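You operate a simulated robot arm through the tools that you are given. There is no shell and no other tool.

You are at the controls of a simulated robot arm. One attempt, no reset.

## Task
Brush grease on the middle of the clamped plate, then lay the plate in the grey tray.
Fine: brush back in its pot, lid back on the yellow can, fixture lever left open. Set down upright: small brush. A coat counts when it lies all over at full strength: go over it till it gets no stronger.
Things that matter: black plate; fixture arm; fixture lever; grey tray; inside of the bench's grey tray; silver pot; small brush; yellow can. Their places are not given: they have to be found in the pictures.

The check looks at the end state, three seconds after you hand in, the way a careful person would. Anything else that was tipped, shoved, dropped, spilled or broken makes it a failure. Lids that push on must go on centred and level and be pressed home; caps that screw on are set level and turned clockwise until they are tight.

## Robot
A 7-joint arm with a two-finger parallel gripper, fixed in place. Base frame: the origin is at the foot of the arm, x ahead of it, y to its left, z up; the work surface is at about z = 0.8. Lengths are in m, angles in rad, forces in N, time in s.
With the tool pointing down near the work surface it reaches from about 0.3 to 0.7 m from the base axis. Its first joint turns from -1.152 to 1.152 rad. Payload 1.57 kg.
Tool frame: the origin (TCP) lies between the finger pads and is the grasp point; the fingertips stand 0.03 m ahead of it; z points along the fingers, y is the line along which they close. The gripper opens to 0.11 m. The fingers are 0.024 m wide and 0.012 m thick; the gripper's body (0.048 by 0.112 m) begins 0.078 m behind the TCP.
Orientation is told as [roll, pitch, yaw] about the base's x, y, z axes, in that order, counted from this pose: with the fingers straight down and closing along the base's y, the tool's x points along the base's -x, its y along +y and its z along -z.

## Interface
- The arm moves only by the tool arm_command. Its argument "series" is text: rows parted by semicolons, each of 7 numbers parted by spaces: the shift along the tool's x, y, z in m, then the turn, a rotation vector about the tool's x, y, z in rad, then the closure in counts, from 0 (fully open) to 255 (shut). In form: x y z ax ay az grip; .... A call has 1 to 20 rows; each row shifts and turns the commanded pose from where the row before left it, along the tool's axes as they then stand. Rows are played at 5 a second. More than 0.05 m and 0.15 rad between two rows, or a gripper value outside its range, and nothing of the call is played. A pose out of reach is approached as far as the arm can. The call stops where the force on the tool passes 50 N (or 10 N more than at its start, if that is more) or the arm is blocked; 0.2 s more then pass. Each finger travels about 0.108 m/s and halts on what it meets, pressing with about 43 N; the grip force reading is that of the motor and also rises with nothing between the fingers. The clock runs only during rows and for 0.2 s after the last one: add rows that do not move to give the fingers time. It gives the time, the measured TCP pose, the force on the tool (base axes), the opening and the grip force at its end, in the units of the frame above (readings bear some noise), with the torque about the TCP (base axes, N m) and any sound that the robot's microphone picked up.
- Cameras (640 x 400 px; columns grow to the right, rows downward): "scene" is fixed at [0.1638, -0.4047, 1.3875]; the picture's right is [0.73, -0.68, 0.00], its down [-0.50, -0.53, -0.68] and it looks along [0.47, 0.50, -0.73] (base axes); focal length 224 px, centre (320, 200). "wrist" rides on the gripper at [0.07, 0.016, -0.141] in the tool frame; the picture's right is [-0.23, 0.97, 0.00], its down [-0.85, -0.20, -0.48] and it looks along [-0.47, -0.11, 0.88] (tool axes); focal length 222 px, centre (320, 200).
- get_image(camera): a new picture of that camera. It takes no simulated time.
- probe_pixels(camera, pixels): for up to 12 pixels [column, row] of the newest picture of that camera ("zoom" is the newest enlarged one), the place [x, y, z] in the base frame of the surface seen there, good to about 0.002 m. It takes no simulated time.
- zoom(camera, box): a new picture of the part [left, top, right, bottom] of that camera's present view, enlarged. It takes no simulated time.
- job_done(): hands the job in; it is judged then, once.

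Leave the gripper open and the arm clear of the work at the hand-in unless told otherwise.

The tools are called after "Request:" as a command line: name --argument value ..., lists and objects as JSON in quotes. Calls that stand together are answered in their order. arm_command: Moves the arm, as the interface text tells. Its arguments: {"type":"object","properties":{"series":{"type":"string"}},"required":["series"]} The other tools are called the same way: get_image (camera) takes a picture; probe_pixels (camera, pixels) gives the place of the surface under pixels of a picture; zoom (camera, box) takes an enlarged picture of a part of a camera's view; job_done () hands the job in.

At the start:

```text
clock: 0.0
eef_pos: [0.4695, -0.0959, 1.1763]
ee_rot: [0.001, 0.001, 0.002]
force: [0.4, -0.7, 1.0]
moment: [0.01, -0.05, 0.03]
grip_width: 0.1101
gripper_force: 0.1
```

scene: 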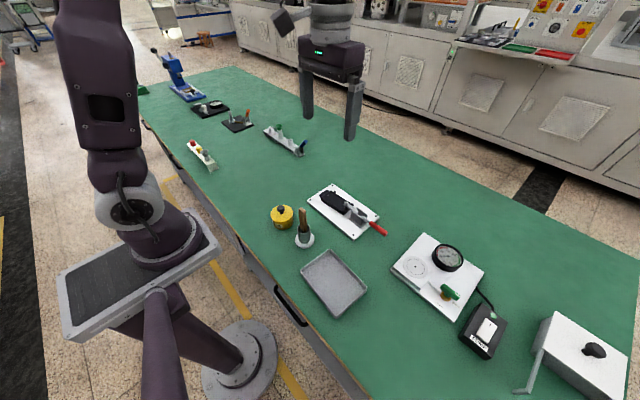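
wrist: 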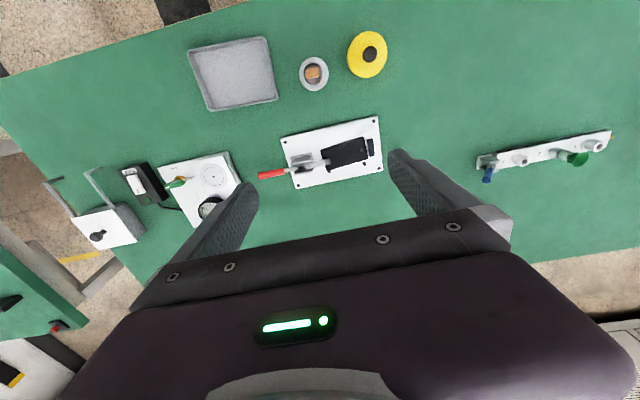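

I see the yellow can at about (282,216), the pot with the brush at (304,235), the fixture at (345,210) and the grey tray at (333,283). I'll zoom in on these first.

Request:
zoom --camera "scene" --box '[250, 170, 410, 270]'

Request:
zoom --camera "wrist" --box '[240, 20, 432, 200]'

```text
4.00 times, centred on (330, 220) of scene
```

zoom: 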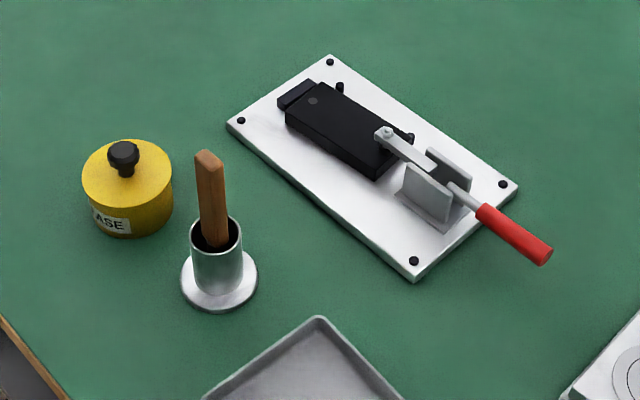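

```text
2.22 times, centred on (336, 110) of wrist
```

zoom: 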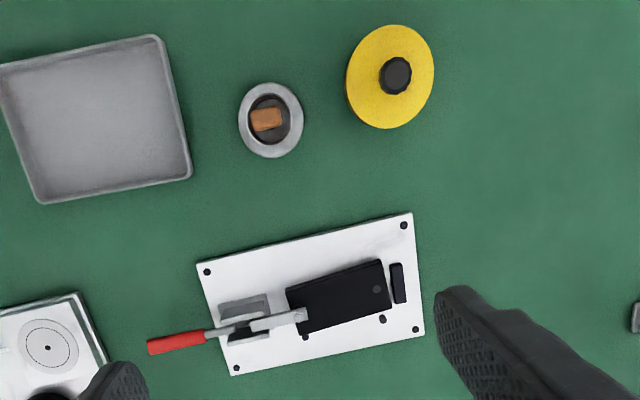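

I'll zoom in tighter on each item and probe the points I need.

Request:
zoom --camera "scene" --box '[300, 178, 396, 238]'

Request:
probe_pixels --camera "zoom" --pixels '[[100, 120], [85, 75], [200, 70], [310, 195], [380, 180], [285, 140], [310, 100], [345, 155], [600, 350], [510, 260], [420, 225], [470, 215]]'

Request:
zoom --camera "scene" --box '[264, 194, 328, 254]'

```text
6.67 times, centred on (348, 208) of scene
```

zoom: 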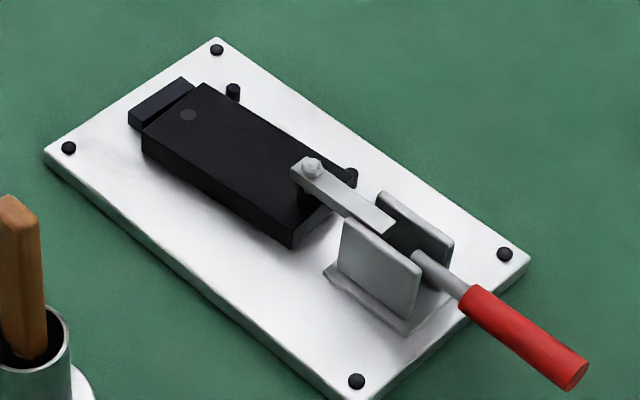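

```text
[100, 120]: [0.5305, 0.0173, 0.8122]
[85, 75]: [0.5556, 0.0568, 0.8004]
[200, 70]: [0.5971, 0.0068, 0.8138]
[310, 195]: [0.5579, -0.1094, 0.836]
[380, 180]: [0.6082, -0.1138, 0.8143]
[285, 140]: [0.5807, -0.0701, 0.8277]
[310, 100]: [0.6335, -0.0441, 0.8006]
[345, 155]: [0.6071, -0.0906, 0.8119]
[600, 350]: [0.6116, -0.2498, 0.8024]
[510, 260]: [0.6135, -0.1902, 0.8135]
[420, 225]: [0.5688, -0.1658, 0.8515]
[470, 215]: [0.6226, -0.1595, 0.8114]
```

```text
6.67 times, centred on (296, 224) of scene
```

zoom: 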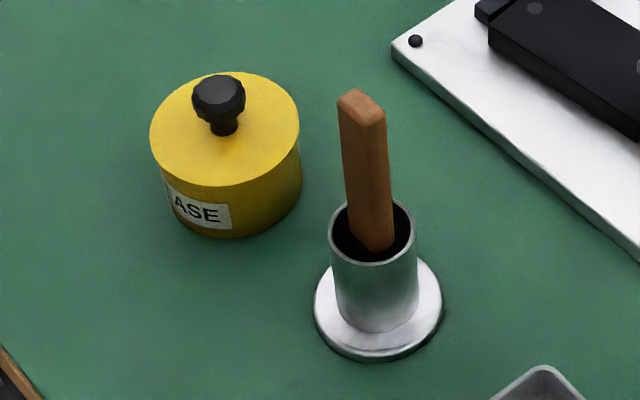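

Next I'll probe the can, knob, pot and brush in this newest zoom.

Request:
probe_pixels --camera "zoom" --pixels '[[218, 88], [225, 128], [165, 130], [285, 130], [225, 175], [240, 80], [360, 95], [355, 150], [368, 240], [400, 240], [345, 210], [378, 345]]'

Request:
zoom --camera "wrist" --box '[270, 100, 398, 200]'

Request:
probe_pixels --camera "zoom" --pixels '[[65, 370], [110, 340], [150, 330], [200, 310], [250, 300], [290, 270], [265, 235], [480, 175], [510, 290], [325, 370], [300, 340], [385, 235]]'

```text
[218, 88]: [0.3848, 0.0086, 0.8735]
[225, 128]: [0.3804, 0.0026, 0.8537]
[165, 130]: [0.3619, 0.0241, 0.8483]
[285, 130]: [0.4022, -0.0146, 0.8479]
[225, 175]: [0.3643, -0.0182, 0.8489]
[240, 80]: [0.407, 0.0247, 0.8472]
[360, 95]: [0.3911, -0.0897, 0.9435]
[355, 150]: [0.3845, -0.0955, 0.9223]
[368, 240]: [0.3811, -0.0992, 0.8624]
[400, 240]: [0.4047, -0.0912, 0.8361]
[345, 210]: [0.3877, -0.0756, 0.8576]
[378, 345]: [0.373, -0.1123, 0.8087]
```

```text
4.00 times, centred on (334, 150) of wrist
```

zoom: 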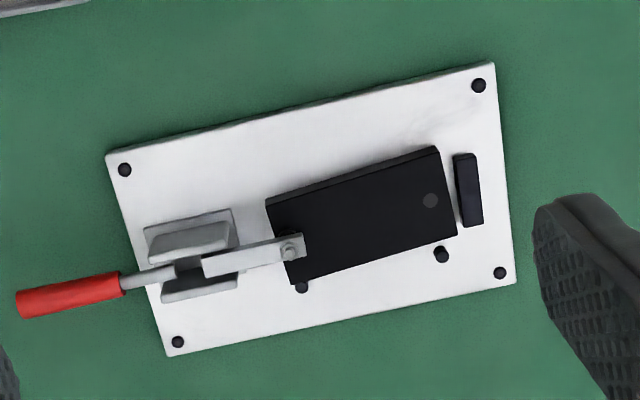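

```text
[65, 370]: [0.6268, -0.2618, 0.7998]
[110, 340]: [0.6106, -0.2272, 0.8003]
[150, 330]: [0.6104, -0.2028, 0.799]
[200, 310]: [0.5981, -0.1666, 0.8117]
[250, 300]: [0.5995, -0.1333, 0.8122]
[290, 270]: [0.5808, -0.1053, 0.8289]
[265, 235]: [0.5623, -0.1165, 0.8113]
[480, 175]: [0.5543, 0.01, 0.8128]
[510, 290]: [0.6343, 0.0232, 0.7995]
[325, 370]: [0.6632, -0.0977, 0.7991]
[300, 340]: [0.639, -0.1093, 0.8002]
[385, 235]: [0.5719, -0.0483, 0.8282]
```

Now the plate corners, lever handle and clamp arm in the current wrist zoom.

Request:
probe_pixels --camera "zoom" --pixels '[[271, 204], [434, 152], [452, 232], [293, 278], [430, 200], [22, 305], [70, 292], [116, 283], [145, 275], [215, 262], [288, 250], [467, 190]]'

Request:
probe_pixels --camera "zoom" --pixels '[[190, 240], [200, 285], [186, 268], [441, 254], [302, 287], [110, 157], [492, 65], [512, 282], [170, 354], [360, 215], [300, 245], [350, 190]]'

Request:
zoom --camera "wrist" --box '[180, 30, 404, 130]'

Request:
zoom --camera "scene" --box '[290, 240, 380, 325]'

```text
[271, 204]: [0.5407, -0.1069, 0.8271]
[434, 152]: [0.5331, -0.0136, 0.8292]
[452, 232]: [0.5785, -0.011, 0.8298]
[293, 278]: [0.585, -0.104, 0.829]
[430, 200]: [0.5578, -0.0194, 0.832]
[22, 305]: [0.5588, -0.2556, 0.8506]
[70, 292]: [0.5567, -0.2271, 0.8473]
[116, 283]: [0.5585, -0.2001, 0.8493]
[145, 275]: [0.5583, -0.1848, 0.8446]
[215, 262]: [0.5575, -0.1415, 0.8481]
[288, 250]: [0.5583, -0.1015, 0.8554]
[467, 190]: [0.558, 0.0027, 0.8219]
```

```text
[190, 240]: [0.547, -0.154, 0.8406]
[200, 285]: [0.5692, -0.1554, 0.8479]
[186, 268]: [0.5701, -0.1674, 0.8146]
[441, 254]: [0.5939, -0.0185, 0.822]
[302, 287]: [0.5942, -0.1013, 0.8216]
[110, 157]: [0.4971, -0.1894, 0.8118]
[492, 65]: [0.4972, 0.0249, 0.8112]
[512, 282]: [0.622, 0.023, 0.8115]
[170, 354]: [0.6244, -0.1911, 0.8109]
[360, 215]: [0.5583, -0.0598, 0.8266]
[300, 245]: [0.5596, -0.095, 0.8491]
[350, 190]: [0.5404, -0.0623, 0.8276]
```

```text
2.86 times, centred on (292, 80) of wrist
```

zoom: 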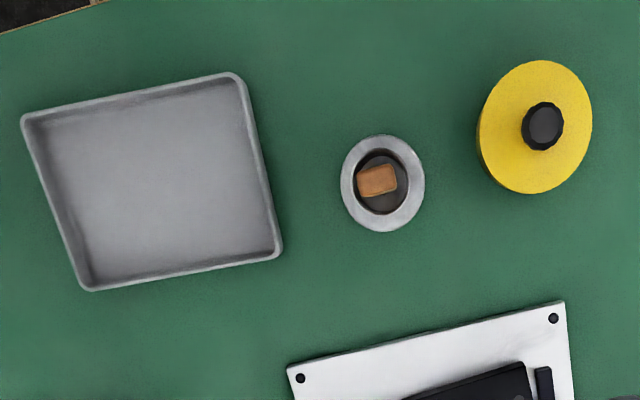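

```text
4.71 times, centred on (335, 282) of scene
```

zoom: 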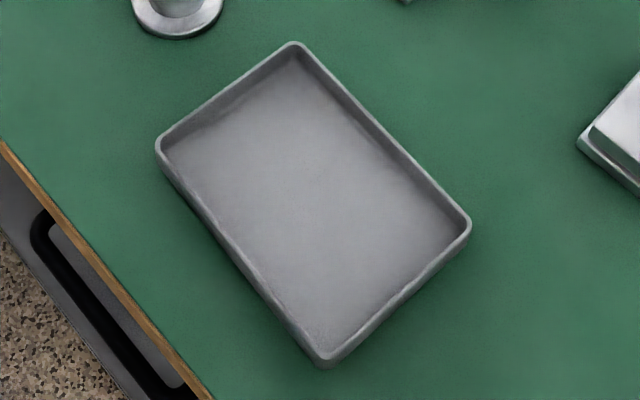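

The fixture is square to the base axes and the plate sits at about x 0.535–0.583, y -0.107 to -0.012, with its top at z≈0.828. The lever handle runs along y at x≈0.558. I'll move above the yellow can, knob at about (0.385, 0.005), for a closer look.

Request:
arm_command --series "0.0169 0.0198 0.0353 0 0 0 0;0.0169 0.0198 0.0353 0 0 0 0;0.0169 0.0198 0.0353 0 0 0 0;0.0169 0.0198 0.0353 0 0 0 0;0.0169 0.0198 0.0353 0 0 0 0;0 0 0 0 0 0 0"

Request:
get_image --camera "wrist"

Request:
get_image --camera "scene"

```text
clock: 1.4
eef_pos: [0.3849, 0.0038, 0.9976]
ee_rot: [0.0, 0.0, 0.001]
force: [0.4, -0.6, 0.2]
moment: [-0.02, -0.02, -0.03]
grip_width: 0.1102
gripper_force: 0.1
```

```text
taken
```

wrist: 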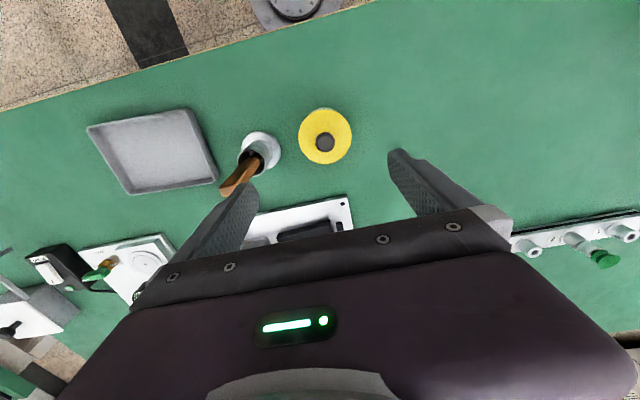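

```text
taken
```

scene: 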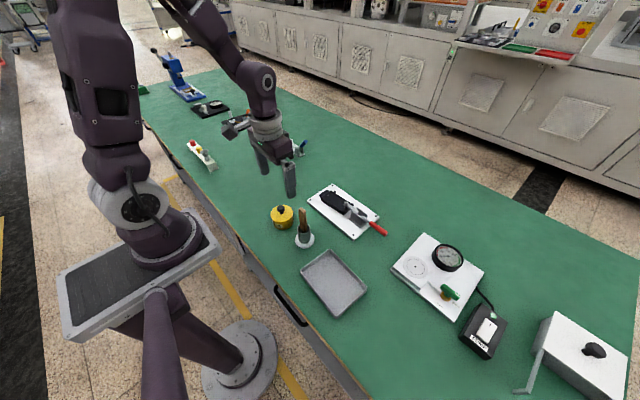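

Next I'll zoom the wrist view on the can (325,140) and the pot (260,155).

Request:
zoom --camera "wrist" --box '[280, 95, 376, 185]'

Request:
probe_pixels --camera "zoom" --pixels '[[300, 200], [290, 270], [160, 180], [290, 60], [440, 180], [300, 360], [170, 110], [430, 110]]'

Request:
zoom --camera "wrist" --box '[210, 120, 290, 205]'

Request:
probe_pixels --camera "zoom" --pixels '[[130, 350], [200, 300], [250, 240], [280, 180], [310, 150], [350, 120], [380, 200], [360, 60], [230, 130], [440, 150], [330, 160]]'

```text
4.44 times, centred on (328, 140) of wrist
```

zoom: 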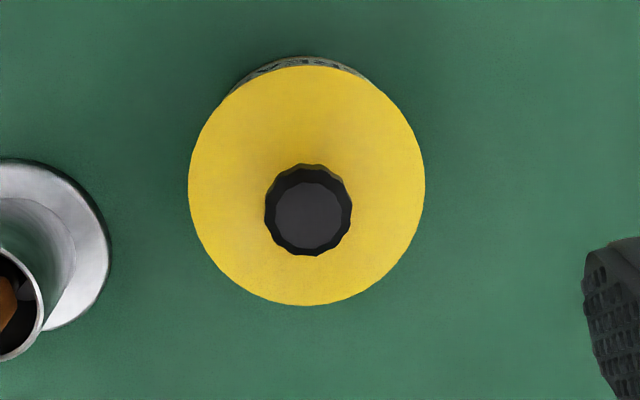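

```text
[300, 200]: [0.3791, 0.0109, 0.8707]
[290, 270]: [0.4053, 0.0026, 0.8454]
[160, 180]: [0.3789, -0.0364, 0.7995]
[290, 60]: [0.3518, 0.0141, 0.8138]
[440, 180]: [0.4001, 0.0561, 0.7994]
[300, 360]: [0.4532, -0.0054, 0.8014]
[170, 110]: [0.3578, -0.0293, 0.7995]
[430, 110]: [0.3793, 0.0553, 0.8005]
```

```text
4.71 times, centred on (250, 162) of wrist
```

zoom: 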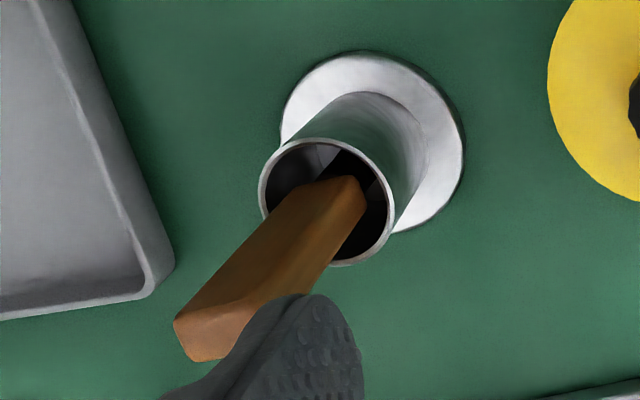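

```text
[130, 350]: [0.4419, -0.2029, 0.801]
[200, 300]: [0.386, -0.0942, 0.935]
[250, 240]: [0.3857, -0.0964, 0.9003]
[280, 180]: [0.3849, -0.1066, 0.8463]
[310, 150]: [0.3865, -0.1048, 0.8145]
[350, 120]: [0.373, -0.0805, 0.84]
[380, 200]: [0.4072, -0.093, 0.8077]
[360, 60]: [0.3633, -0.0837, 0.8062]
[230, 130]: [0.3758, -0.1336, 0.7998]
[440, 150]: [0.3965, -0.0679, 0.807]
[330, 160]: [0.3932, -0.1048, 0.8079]
```

I need the knob and lid geometry more exactly, and the brush handle too.

Request:
zoom --camera "wrist" --box '[280, 95, 376, 185]'

Request:
probe_pixels --camera "zoom" --pixels '[[285, 215], [335, 215], [310, 190], [310, 242], [310, 215], [195, 190], [418, 190], [305, 74], [308, 298], [305, 120], [220, 180], [390, 180]]'

Request:
zoom --camera "scene" --box '[264, 194, 328, 254]'

Request:
probe_pixels --camera "zoom" --pixels '[[346, 106], [376, 110], [375, 150], [380, 180], [350, 130], [352, 200], [385, 240], [360, 240], [376, 260], [345, 250], [410, 225], [380, 205]]'

```text
4.44 times, centred on (328, 140) of wrist
```

zoom: 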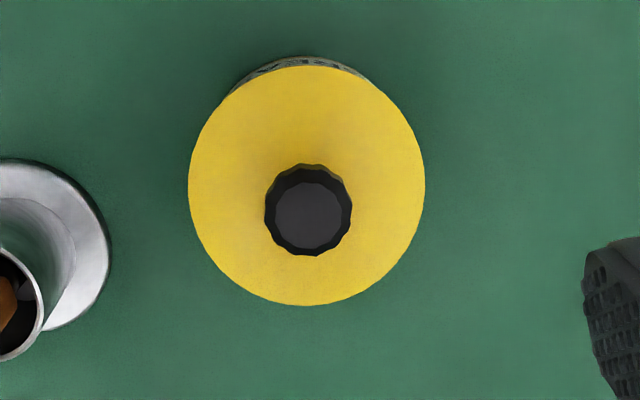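

```text
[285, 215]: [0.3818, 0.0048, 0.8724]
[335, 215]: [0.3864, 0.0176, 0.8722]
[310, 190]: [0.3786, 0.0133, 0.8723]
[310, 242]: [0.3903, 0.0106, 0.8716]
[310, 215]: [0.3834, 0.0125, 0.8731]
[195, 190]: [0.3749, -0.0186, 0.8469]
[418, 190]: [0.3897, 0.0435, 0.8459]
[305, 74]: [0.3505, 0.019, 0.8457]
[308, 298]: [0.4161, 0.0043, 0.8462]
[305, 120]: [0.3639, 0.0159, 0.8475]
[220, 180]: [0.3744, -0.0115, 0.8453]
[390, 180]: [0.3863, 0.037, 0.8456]
```

```text
6.67 times, centred on (296, 224) of scene
```

zoom: 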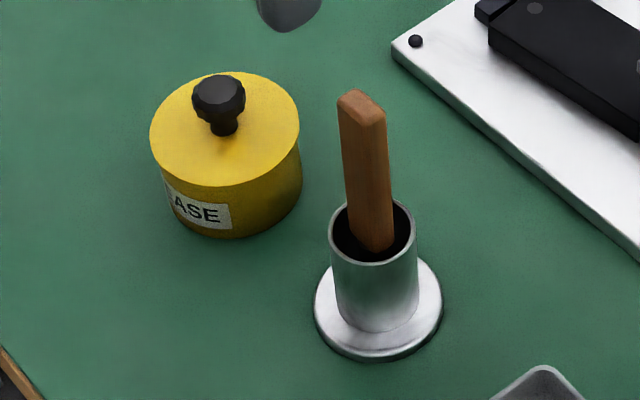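

```text
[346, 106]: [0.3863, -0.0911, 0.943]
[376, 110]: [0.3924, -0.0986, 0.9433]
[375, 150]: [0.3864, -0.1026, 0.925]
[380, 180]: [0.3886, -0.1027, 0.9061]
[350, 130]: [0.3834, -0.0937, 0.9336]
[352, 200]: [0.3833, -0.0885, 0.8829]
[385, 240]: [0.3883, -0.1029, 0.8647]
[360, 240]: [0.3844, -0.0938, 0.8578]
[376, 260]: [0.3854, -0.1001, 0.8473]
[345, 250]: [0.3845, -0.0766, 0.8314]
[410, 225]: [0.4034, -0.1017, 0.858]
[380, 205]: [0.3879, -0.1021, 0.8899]
```

The knob is at about (0.3845, 0.012) with its top at z 0.8725, and the lid top is at z 0.8465 with a radius of about 0.034. I'll come down so the fingertips stop at z≈0.851, just above the lid, and then close on the knob.

Request:
arm_command --series "0 0.0082 0.03 0 0 0 0;0 0 0.04 0 0 0 0;0 0 0.03 0 0 0 0;0 0 0.0160 0 0 0 0;0 0 0 0 0 0 0"

Request:
get_image --camera "wrist"

Request:
zoom --camera "scene" --box '[240, 170, 340, 250]'

```text
clock: 2.6
eef_pos: [0.3849, 0.0109, 0.882]
ee_rot: [0.0, 0.0, 0.001]
force: [-0.2, -0.6, -0.6]
moment: [0.01, 0.02, 0.01]
grip_width: 0.1101
gripper_force: 0.1
```

```text
taken
```

wrist: 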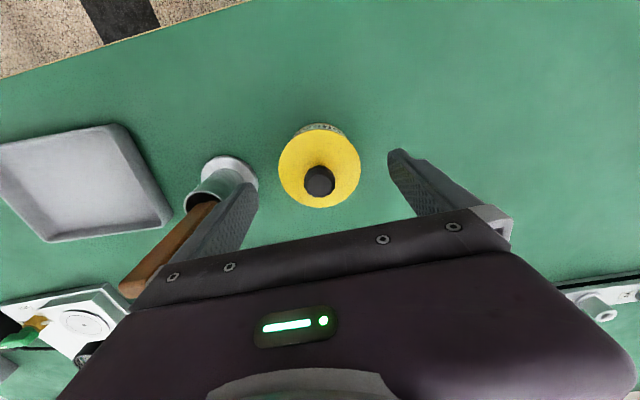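

```text
5.00 times, centred on (290, 210) of scene
```

zoom: 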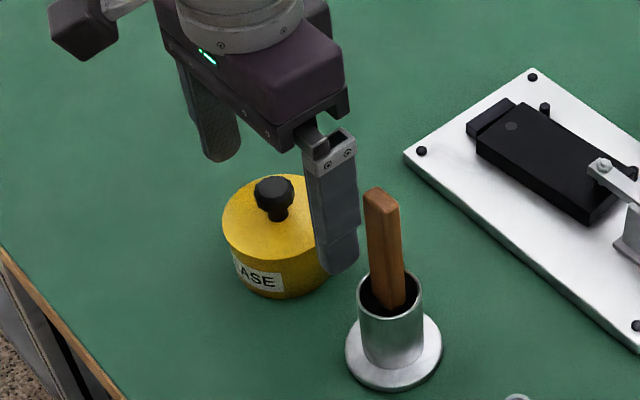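

The fingers straddle the knob. I'll close on it.

Request:
arm_command --series "0 0 0 0 0 0 150;0 0 0 0 0 0 200;0 0 0 0 0 0 255;0 0 0 0 0 0 255;0 0 0 0 0 0 255"

Request:
zoom --camera "scene" --box '[240, 170, 340, 250]'

```text
clock: 3.8
eef_pos: [0.3852, 0.0098, 0.8821]
ee_rot: [0.001, 0.0, 0.001]
force: [0.5, 0.5, 0.2]
moment: [-0.05, 0.01, 0.01]
grip_width: 0.0226
gripper_force: 35.0
heard: snap
```

```text
5.00 times, centred on (290, 210) of scene
```

zoom: 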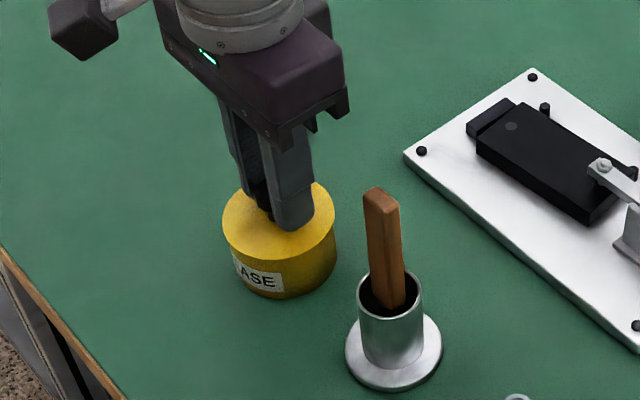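

The knob is gripped at 0.0226 m, and the microphone picked up a snap. I'll lift slowly and watch the force.

Request:
arm_command --series "0 0 -0.004 0 0 0 255;0 0 -0.004 0 0 0 255;0 0 -0.006 0 0 0 255;0 0 0 0 0 0 255"

Request:
zoom --camera "scene" --box '[240, 170, 340, 250]'

```text
clock: 4.8
eef_pos: [0.3862, 0.0114, 0.8965]
ee_rot: [-0.001, -0.001, 0.0]
force: [-0.4, 0.0, -0.8]
moment: [0.0, 0.0, -0.01]
grip_width: 0.0223
gripper_force: 35.1
```

```text
5.00 times, centred on (290, 210) of scene
```

zoom: 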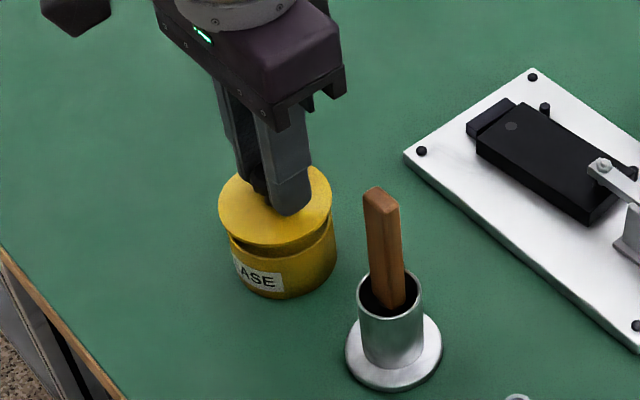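

The lid came free, so it is a push-on lid. I'll raise it clear and look at its underside and the can opening.

Request:
arm_command --series "0 0 -0.04 0 0 0 255;0 0 -0.04 0 0 0 255;0 0 -0.02 0 0 0 255;0 0.04 0 0 0 0 255;0 0.04 0 0 0 0 255;-0.02 0.03 0 0 0 0 255;0 0 0 0 0 0 255"

Request:
get_image --camera "scene"

Request:
zoom --camera "scene" --box '[230, 130, 330, 250]'

Request:
get_image --camera "wrist"

```text
clock: 6.4
eef_pos: [0.4044, 0.1208, 0.9946]
ee_rot: [0.001, 0.0, 0.0]
force: [0.6, -0.3, 0.3]
moment: [-0.03, -0.01, -0.02]
grip_width: 0.0225
gripper_force: 35.2
```

```text
taken
```

scene: 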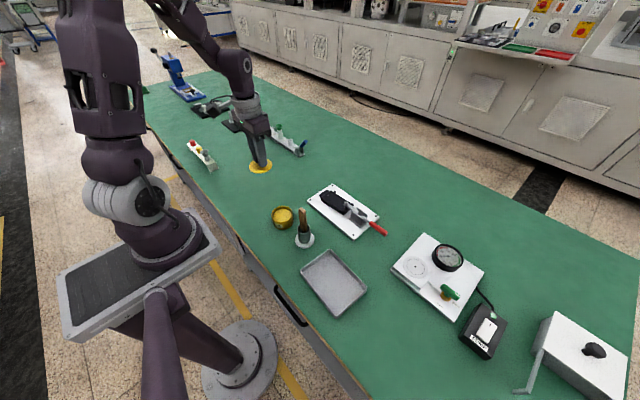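

```text
3.33 times, centred on (280, 190) of scene
```

zoom: 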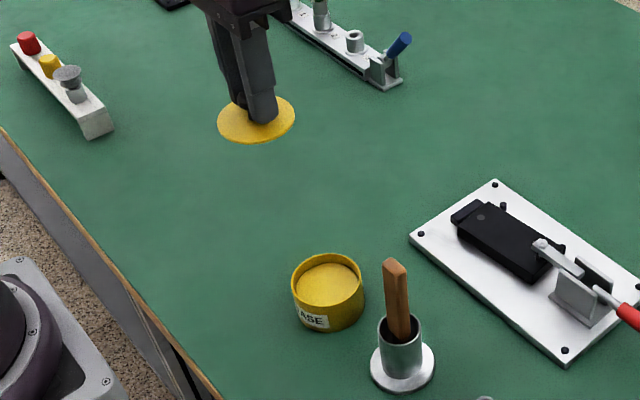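

```text
taken
```

wrist: 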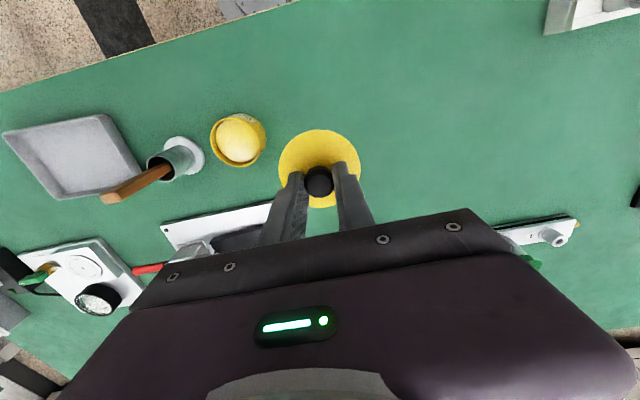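

The can is open, with pale yellow grease inside at (240,138) in the wrist view. I'll lower the lid onto the bare bench at about (0.404, 0.121), in small steps near the end.

Request:
arm_command --series "0 0 0.045 0 0 0 255;0 0 0.045 0 0 0 255;0 0 0.035 0 0 0 255;0 0 0.01 0 0 0 255;0 0 0 0 0 0 255"

Request:
zoom --camera "scene" --box '[220, 130, 300, 190]'

Request:
zoom --camera "scene" --box '[264, 190, 328, 254]'

Request:
probe_pixels --camera "zoom" --pixels '[[190, 155], [250, 155], [220, 120], [220, 190], [170, 160], [282, 130], [220, 110], [225, 205]]'

```text
clock: 7.6
eef_pos: [0.4049, 0.1214, 0.8609]
ee_rot: [0.0, 0.001, 0.001]
force: [-0.4, -0.3, 0.0]
moment: [-0.01, 0.04, 0.0]
grip_width: 0.0228
gripper_force: 35.4
```

```text
6.67 times, centred on (260, 160) of scene
```

zoom: 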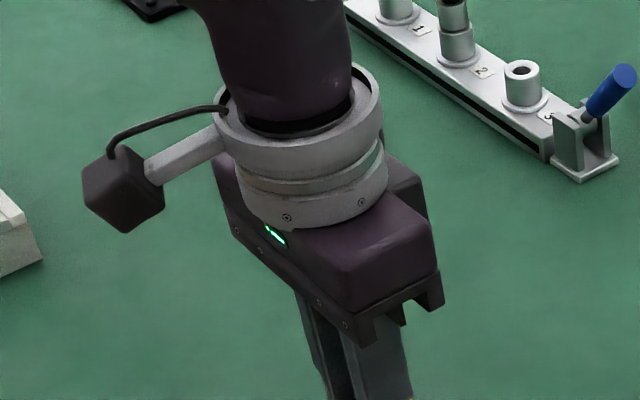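

```text
6.25 times, centred on (296, 222) of scene
```

zoom: 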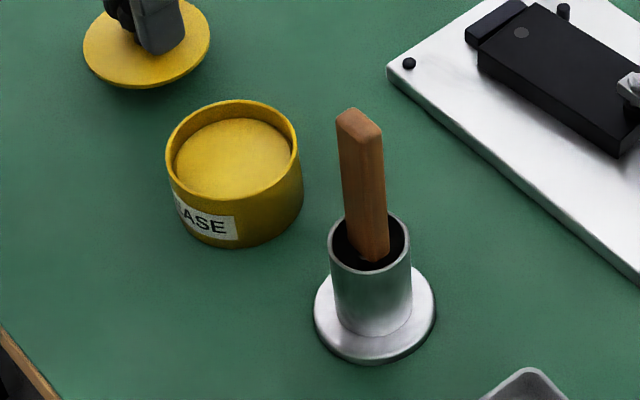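

```text
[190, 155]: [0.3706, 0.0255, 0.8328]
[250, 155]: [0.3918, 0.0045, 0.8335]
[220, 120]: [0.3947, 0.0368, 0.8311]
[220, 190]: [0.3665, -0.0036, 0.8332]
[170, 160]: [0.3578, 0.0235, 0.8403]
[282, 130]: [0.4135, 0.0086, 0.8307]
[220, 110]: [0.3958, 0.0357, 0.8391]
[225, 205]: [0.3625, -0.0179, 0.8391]
```

The grease surface is at z≈0.833 and the can rim at about 0.841. I'll keep lowering the lid in small steps until it touches.

Request:
arm_command --series "0 0 0.006 0 0 0 255;0 0 0.003 0 0 0 255;0 0 0 0 0 0 255"

Request:
zoom --camera "scene" --box '[240, 160, 320, 220]'

Request:
probe_pixels --camera "zoom" --pixels '[[150, 215], [180, 245], [210, 270], [210, 290], [280, 240]]'

```text
clock: 8.4
eef_pos: [0.405, 0.1203, 0.8515]
ee_rot: [0.001, 0.0, -0.001]
force: [0.8, -0.1, -0.2]
moment: [0.0, -0.03, 0.01]
grip_width: 0.0222
gripper_force: 35.0
```

```text
6.67 times, centred on (280, 190) of scene
```

zoom: 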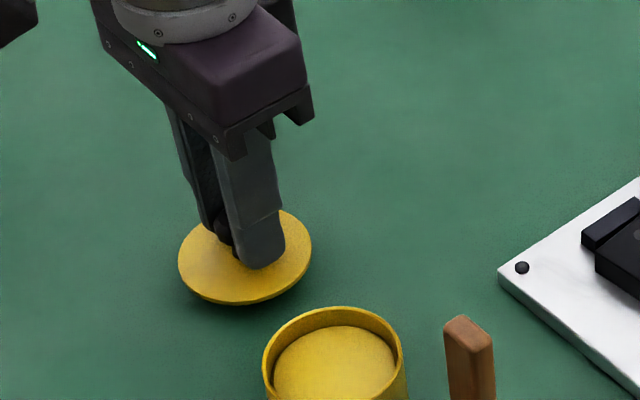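

```text
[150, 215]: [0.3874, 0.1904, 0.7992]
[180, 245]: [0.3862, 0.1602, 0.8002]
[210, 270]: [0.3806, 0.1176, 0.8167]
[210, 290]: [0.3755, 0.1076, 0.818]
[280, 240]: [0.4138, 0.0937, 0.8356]
```

The lid top is at z≈0.817, so I'll go on down gently.

Request:
arm_command --series "0 0 0.002 0 0 0 255;0 0 0.002 0 0 0 255;0 0 0 0 0 0 255"

```text
clock: 9.2
eef_pos: [0.406, 0.1222, 0.8478]
ee_rot: [0.001, 0.0, -0.001]
force: [0.7, 0.1, -1.3]
moment: [-0.01, 0.0, 0.01]
grip_width: 0.0225
gripper_force: 35.1
```

No contact yet, so another two millimetres or so at a time.

Request:
arm_command --series "0 0 0.002 0 0 0 255;0 0 0 0 0 0 255"

Request:
zoom --camera "scene" --box '[240, 170, 300, 210]'

```text
clock: 9.8
eef_pos: [0.4044, 0.1203, 0.8465]
ee_rot: [-0.001, 0.001, -0.001]
force: [-0.4, 0.5, -1.1]
moment: [-0.01, -0.01, -0.02]
grip_width: 0.0224
gripper_force: 35.0
```

```text
10.00 times, centred on (270, 190) of scene
```

zoom: 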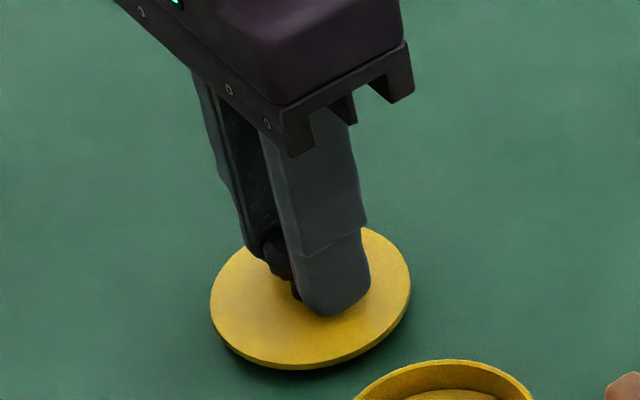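

Request:
arm_command --series "0 0 0.0015 0 0 0 255;0 0 0.0015 0 0 0 255;0 0 0 0 0 0 255"

Request:
zoom --camera "scene" --box '[240, 170, 300, 210]'

```text
clock: 10.6
eef_pos: [0.4051, 0.1206, 0.8427]
ee_rot: [0.0, -0.002, -0.001]
force: [-0.9, 0.2, 7.7]
moment: [0.0, 0.02, 0.03]
grip_width: 0.0223
gripper_force: 34.7
```

```text
10.00 times, centred on (270, 190) of scene
```

zoom: 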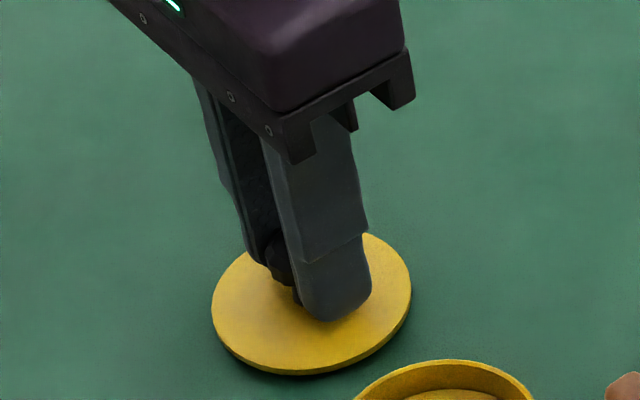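

Contact reads 7.7 N, so the lid is down. I'll release it and raise straight up.

Request:
arm_command --series "0 0 -0.0005 0 0 0 220;0 0 0 0 0 0 150;0 0 0 0 0 0 100;0 0 0 0 0 0 100;0 0 -0.03 0 0 0 100;0 0 -0.045 0 0 0 100;0 0 -0.045 0 0 0 100;0 0 -0.035 0 0 0 0"

Request:
get_image --camera "wrist"

Request:
zoom --camera "scene" --box '[240, 150, 340, 230]'

```text
clock: 12.4
eef_pos: [0.4054, 0.1212, 0.9996]
ee_rot: [0.0, -0.001, 0.001]
force: [-0.7, -0.4, 0.3]
moment: [0.02, 0.01, 0.0]
grip_width: 0.1099
gripper_force: 0.1
```

```text
taken
```

wrist: 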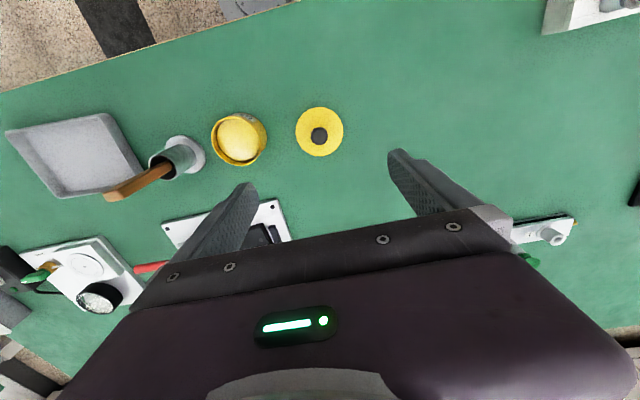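

```text
5.00 times, centred on (290, 190) of scene
```

zoom: 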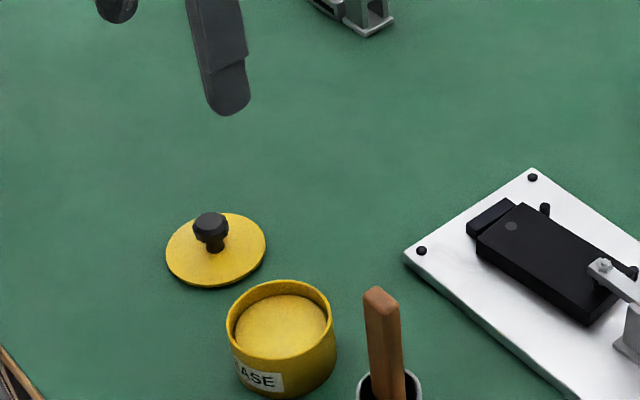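

The lid sits flat on the bench. Now I'll move over the brush and look down on it.

Request:
arm_command --series "0 -0.01 -0.045 0 0 0 0;0.004 -0.045 0 0 0 0 0;0.004 -0.045 0 0 0 0 0;0.004 -0.045 0 0 0 0 0;0.005 -0.045 0 0 0 0 0;0 -0.0252 0 0 0 0 0;0 0 0 0 0 0 0"

Request:
get_image --camera "wrist"

Request:
zoom --camera "wrist" --box '[270, 80, 370, 180]'

```text
clock: 14.0
eef_pos: [0.3878, -0.0954, 1.0452]
ee_rot: [-0.001, 0.0, 0.0]
force: [0.5, -0.1, -0.4]
moment: [0.03, 0.0, -0.03]
grip_width: 0.11
gripper_force: 0.1
```

```text
taken
```

wrist: 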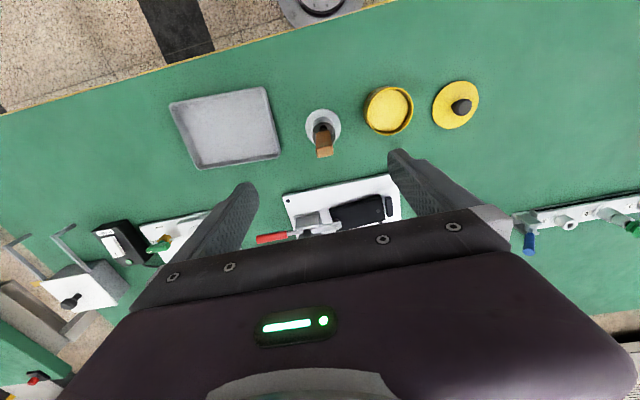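

```text
4.00 times, centred on (320, 130) of wrist
```

zoom: 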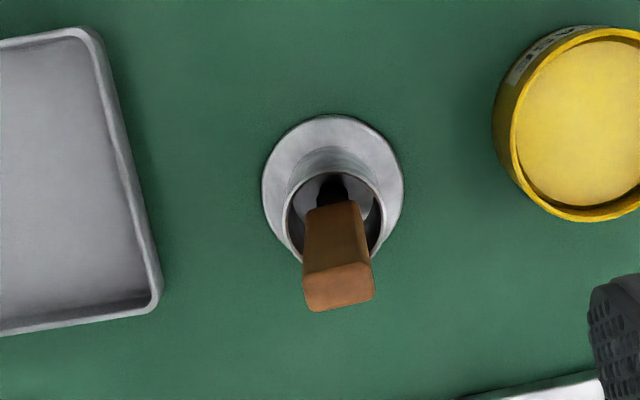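

Request:
probe_pixels --camera "zoom" --pixels '[[308, 308], [372, 295], [305, 275], [365, 268], [340, 285], [312, 215], [355, 208], [336, 240], [270, 190], [400, 190], [330, 120], [330, 190]]'

Request:
zoom --camera "scene" --box '[284, 200, 324, 250]'

Request:
probe_pixels --camera "zoom" --pixels '[[258, 210], [405, 210], [320, 165], [330, 290], [320, 400], [410, 320], [250, 340], [300, 395], [430, 300], [300, 200], [345, 210], [338, 230]]'

```text
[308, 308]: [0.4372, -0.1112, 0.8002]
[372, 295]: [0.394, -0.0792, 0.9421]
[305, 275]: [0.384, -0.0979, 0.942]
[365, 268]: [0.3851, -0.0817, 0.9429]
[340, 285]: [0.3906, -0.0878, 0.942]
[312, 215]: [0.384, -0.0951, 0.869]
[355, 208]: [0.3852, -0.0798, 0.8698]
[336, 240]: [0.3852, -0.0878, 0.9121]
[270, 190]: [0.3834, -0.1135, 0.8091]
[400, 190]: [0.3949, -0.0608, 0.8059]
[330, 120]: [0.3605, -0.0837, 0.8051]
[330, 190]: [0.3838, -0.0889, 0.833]
```

```text
8.00 times, centred on (304, 225) of scene
```

zoom: 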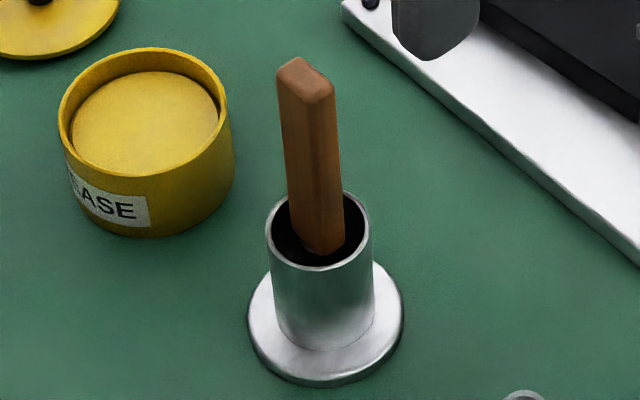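

```text
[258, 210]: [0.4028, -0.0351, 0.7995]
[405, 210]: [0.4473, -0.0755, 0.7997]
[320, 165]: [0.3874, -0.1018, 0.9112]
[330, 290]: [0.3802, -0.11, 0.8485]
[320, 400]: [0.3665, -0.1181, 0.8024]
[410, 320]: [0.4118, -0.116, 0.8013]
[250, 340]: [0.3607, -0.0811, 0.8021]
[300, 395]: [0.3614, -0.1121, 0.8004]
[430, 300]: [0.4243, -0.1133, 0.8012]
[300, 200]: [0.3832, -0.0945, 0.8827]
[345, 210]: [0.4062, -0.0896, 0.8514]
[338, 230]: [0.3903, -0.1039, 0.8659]
```

The brush handle stands upright, about 0.012 m in x by 0.019 m in y, centred near (0.390, -0.0885) with its top at z 0.943. I'll come down with the fingers half open, tips above the pot rim, and grip it across y.

Request:
arm_command --series "-0.0022 0.0069 0 0 0 0 116;0 0 0.045 0 0 0 116;0 0 0.045 0 0 0 116;0 0 0.04 0 0 0 116;0 0 0.018 0 0 0 116;0 0 0 0 0 0 116"

Request:
zoom --camera "scene" --box '[260, 180, 350, 250]'

Request:
get_image --camera "wrist"

```text
clock: 15.4
eef_pos: [0.3907, -0.0861, 0.8953]
ee_rot: [0.0, 0.001, 0.0]
force: [-0.9, -0.2, 0.1]
moment: [-0.02, -0.02, 0.02]
grip_width: 0.0598
gripper_force: 0.0
```

```text
5.71 times, centred on (305, 215) of scene
```

zoom: 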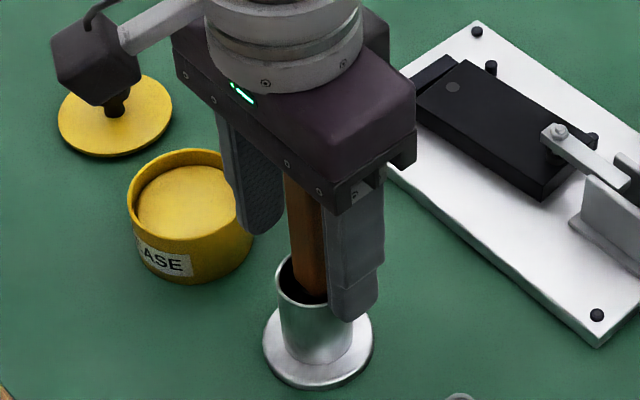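

```text
taken
```

wrist: 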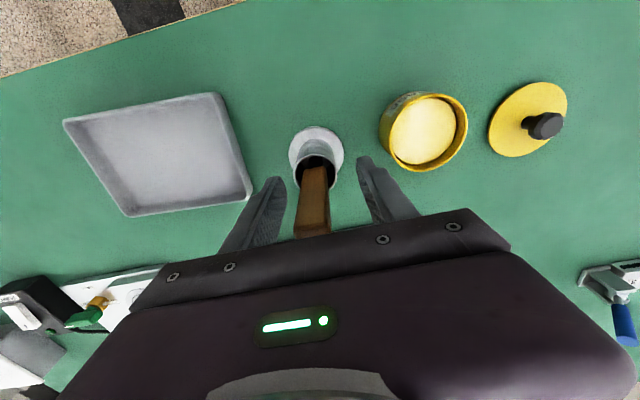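

The handle sits between the fingers, so I'll close.

Request:
arm_command --series "0 -0.001 0 0 0 0 160;0 0 0 0 0 0 220;0 0 0 0 0 0 255;0 0 0 0 0 0 255;0 0 0 0 0 0 255"

Request:
zoom --camera "scene" --box '[260, 180, 350, 250]'

```text
clock: 16.6
eef_pos: [0.39, -0.0871, 0.8956]
ee_rot: [0.0, -0.001, 0.0]
force: [-0.8, -0.2, 0.4]
moment: [0.03, 0.01, 0.0]
grip_width: 0.0191
gripper_force: 32.6
```

```text
5.71 times, centred on (305, 215) of scene
```

zoom: 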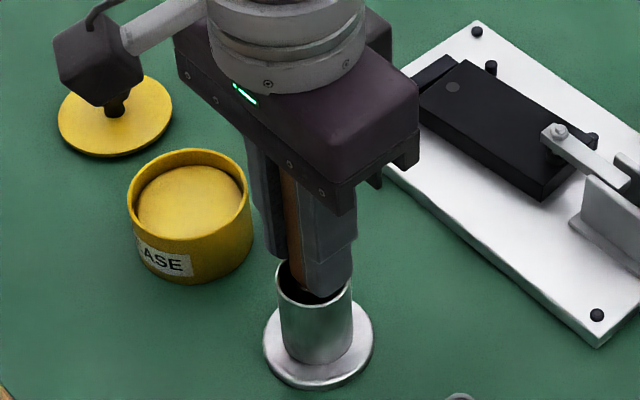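

The handle is gripped at 0.0191 m. I'll lift the brush straight up out of the pot and look at its bristles.

Request:
arm_command --series "0 0 -0.01 0 0 0 255;0 0 -0.03 0 0 0 255;0 0 -0.04 0 0 0 255;0 0 -0.03 0 0 0 255;0 0 0 0 0 0 255"

Request:
zoom --camera "scene" --box '[260, 150, 360, 250]'

Request:
get_image --camera "wrist"

```text
clock: 17.8
eef_pos: [0.3899, -0.0883, 1.0065]
ee_rot: [0.0, 0.0, -0.001]
force: [-0.9, -1.1, -0.2]
moment: [0.02, -0.04, -0.02]
grip_width: 0.0191
gripper_force: 33.4
```

```text
4.00 times, centred on (310, 200) of scene
```

zoom: 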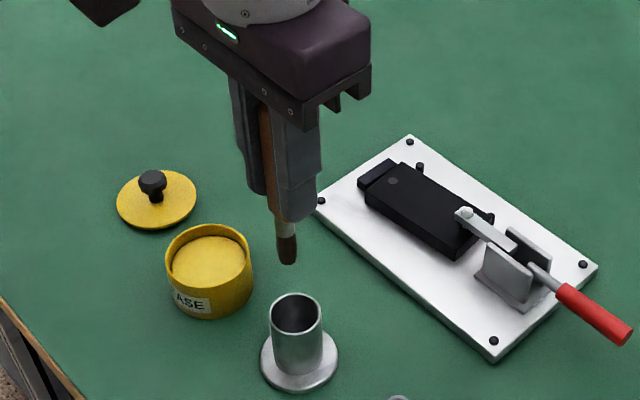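

```text
taken
```

wrist: 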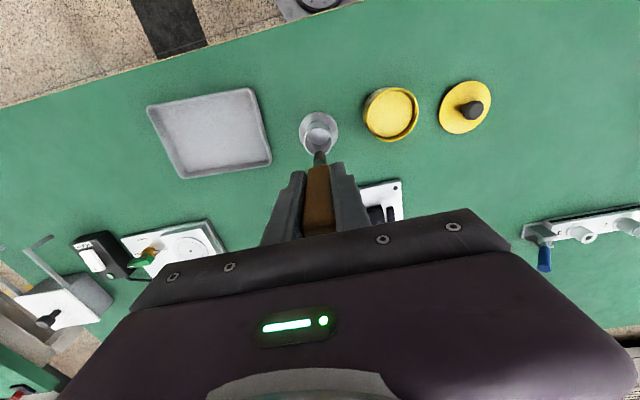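

Next I'll probe the bristle tip, near (287,260) in a fresh scene zoom, to get the tip height relative to the TCP.

Request:
zoom --camera "scene" --box '[315, 180, 355, 220]'

Request:
zoom --camera "scene" --box '[310, 190, 350, 230]'

Request:
zoom --camera "scene" --box '[290, 195, 350, 225]'

Request:
zoom --camera "scene" --box '[312, 195, 352, 220]'

```text
10.00 times, centred on (335, 200) of scene
```

zoom: 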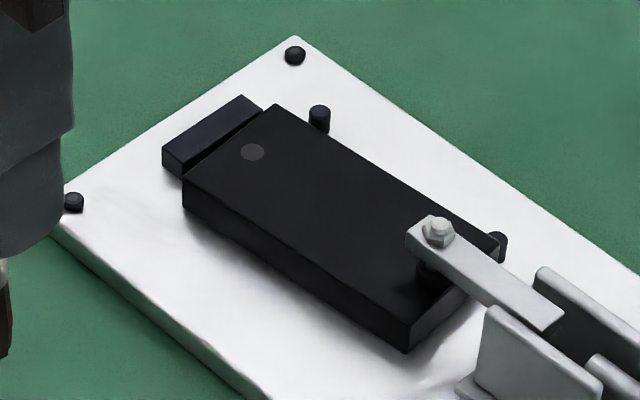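

```text
10.00 times, centred on (330, 210) of scene
```

zoom: 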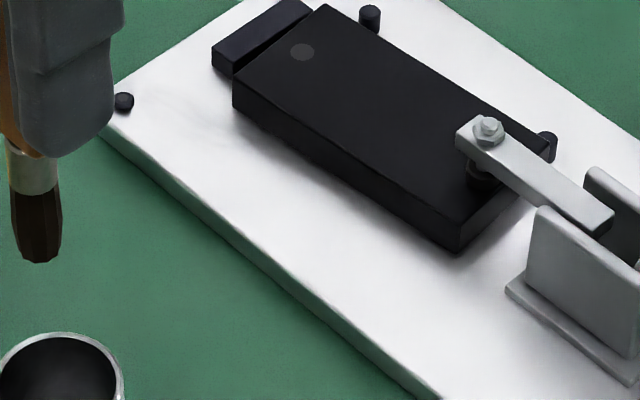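

```text
10.67 times, centred on (320, 210) of scene
```

zoom: 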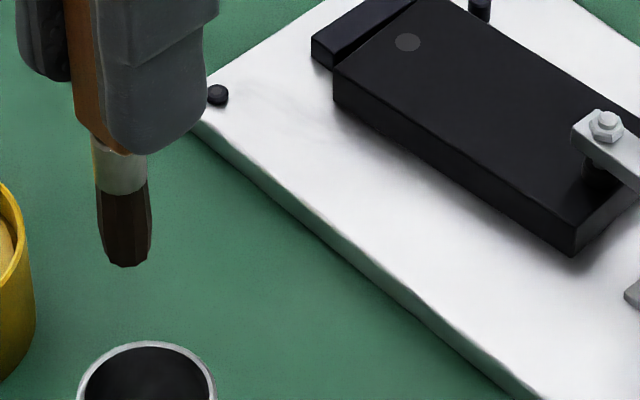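

```text
16.00 times, centred on (332, 208) of scene
```

zoom: 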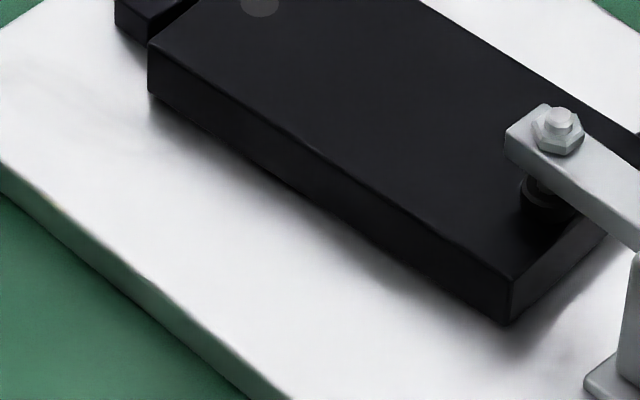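

The brush has a round tuft. I'll zoom once more and probe the tip and ferrule.

Request:
zoom --camera "scene" --box '[290, 195, 350, 225]'

Request:
probe_pixels --camera "zoom" --pixels '[[118, 262], [130, 262], [125, 255], [125, 230], [125, 200], [120, 165], [102, 230], [148, 230], [122, 150], [125, 265]]'

```text
10.67 times, centred on (320, 210) of scene
```

zoom: 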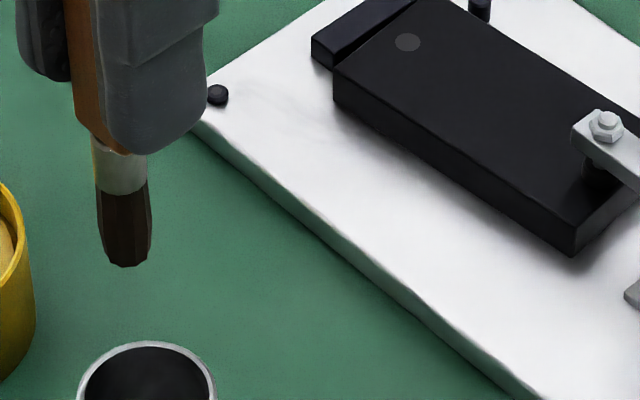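

```text
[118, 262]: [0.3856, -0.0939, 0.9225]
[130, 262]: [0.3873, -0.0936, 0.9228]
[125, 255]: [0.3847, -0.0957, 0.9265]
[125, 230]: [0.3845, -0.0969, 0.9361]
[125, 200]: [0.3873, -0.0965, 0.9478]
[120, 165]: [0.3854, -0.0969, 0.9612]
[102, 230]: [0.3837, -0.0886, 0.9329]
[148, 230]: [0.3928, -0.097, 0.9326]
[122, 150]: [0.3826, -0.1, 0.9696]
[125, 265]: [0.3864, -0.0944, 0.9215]
```

The bristle tip is about 0.086 m below the TCP. I'll carry the brush over the can's centre (0.385, 0.012) and dip the tip about 8–10 mm into the grease.

Request:
arm_command --series "0.001 0.035 0 0 0 0 255;0.002 0.035 0 0 0 0 255;0.002 0.03 0 0 0 0 255;0 0 0.04 0 0 0 255;0 0 0.03 0 0 0 255;0 0 0.015 0 0 0 255;0 0 0.011 0 0 0 255;0 0 0 0 0 0 255"

Request:
zoom --camera "scene" --box '[250, 180, 330, 240]'

```text
clock: 19.6
eef_pos: [0.3863, 0.0116, 0.9105]
ee_rot: [0.0, -0.003, 0.0]
force: [3.0, 0.7, 27.2]
moment: [0.02, -0.19, 0.0]
grip_width: 0.0193
gripper_force: 33.0
```

```text
6.67 times, centred on (290, 210) of scene
```

zoom: 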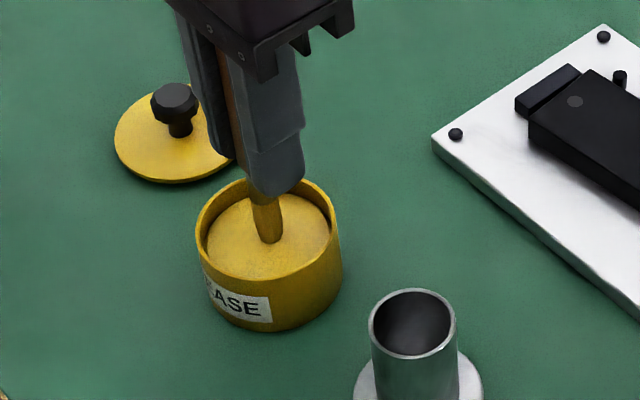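

The push force reads 27 N, so the grease surface pushes back, and the bristles have turned yellow. I'll lift out and inspect.

Request:
arm_command --series "0 0 -0.01 0 0 0 255;0 0 -0.02 0 0 0 255;0 0 -0.04 0 0 0 255;0 0 -0.03 0 0 0 255;0 0 0 0 0 0 255"

Request:
zoom --camera "scene" --box '[270, 170, 318, 206]'

Request:
zoom --camera "scene" --box '[250, 150, 330, 250]'

```text
clock: 20.8
eef_pos: [0.3853, 0.0116, 1.0101]
ee_rot: [0.0, 0.001, 0.0]
force: [0.6, -0.5, -0.9]
moment: [0.0, -0.04, 0.0]
grip_width: 0.0188
gripper_force: 32.9
```

```text
11.11 times, centred on (294, 188) of scene
```

zoom: 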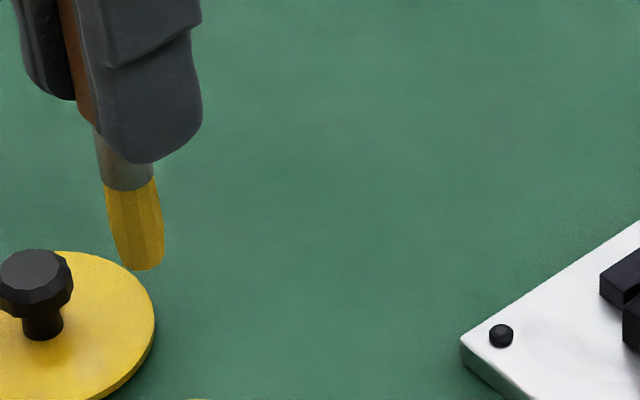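

```text
4.00 times, centred on (290, 200) of scene
```

zoom: 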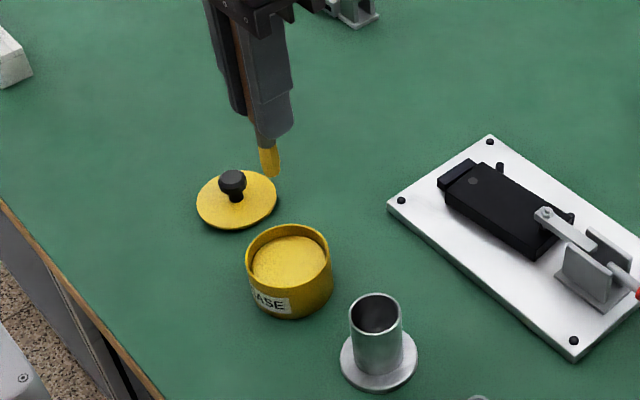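

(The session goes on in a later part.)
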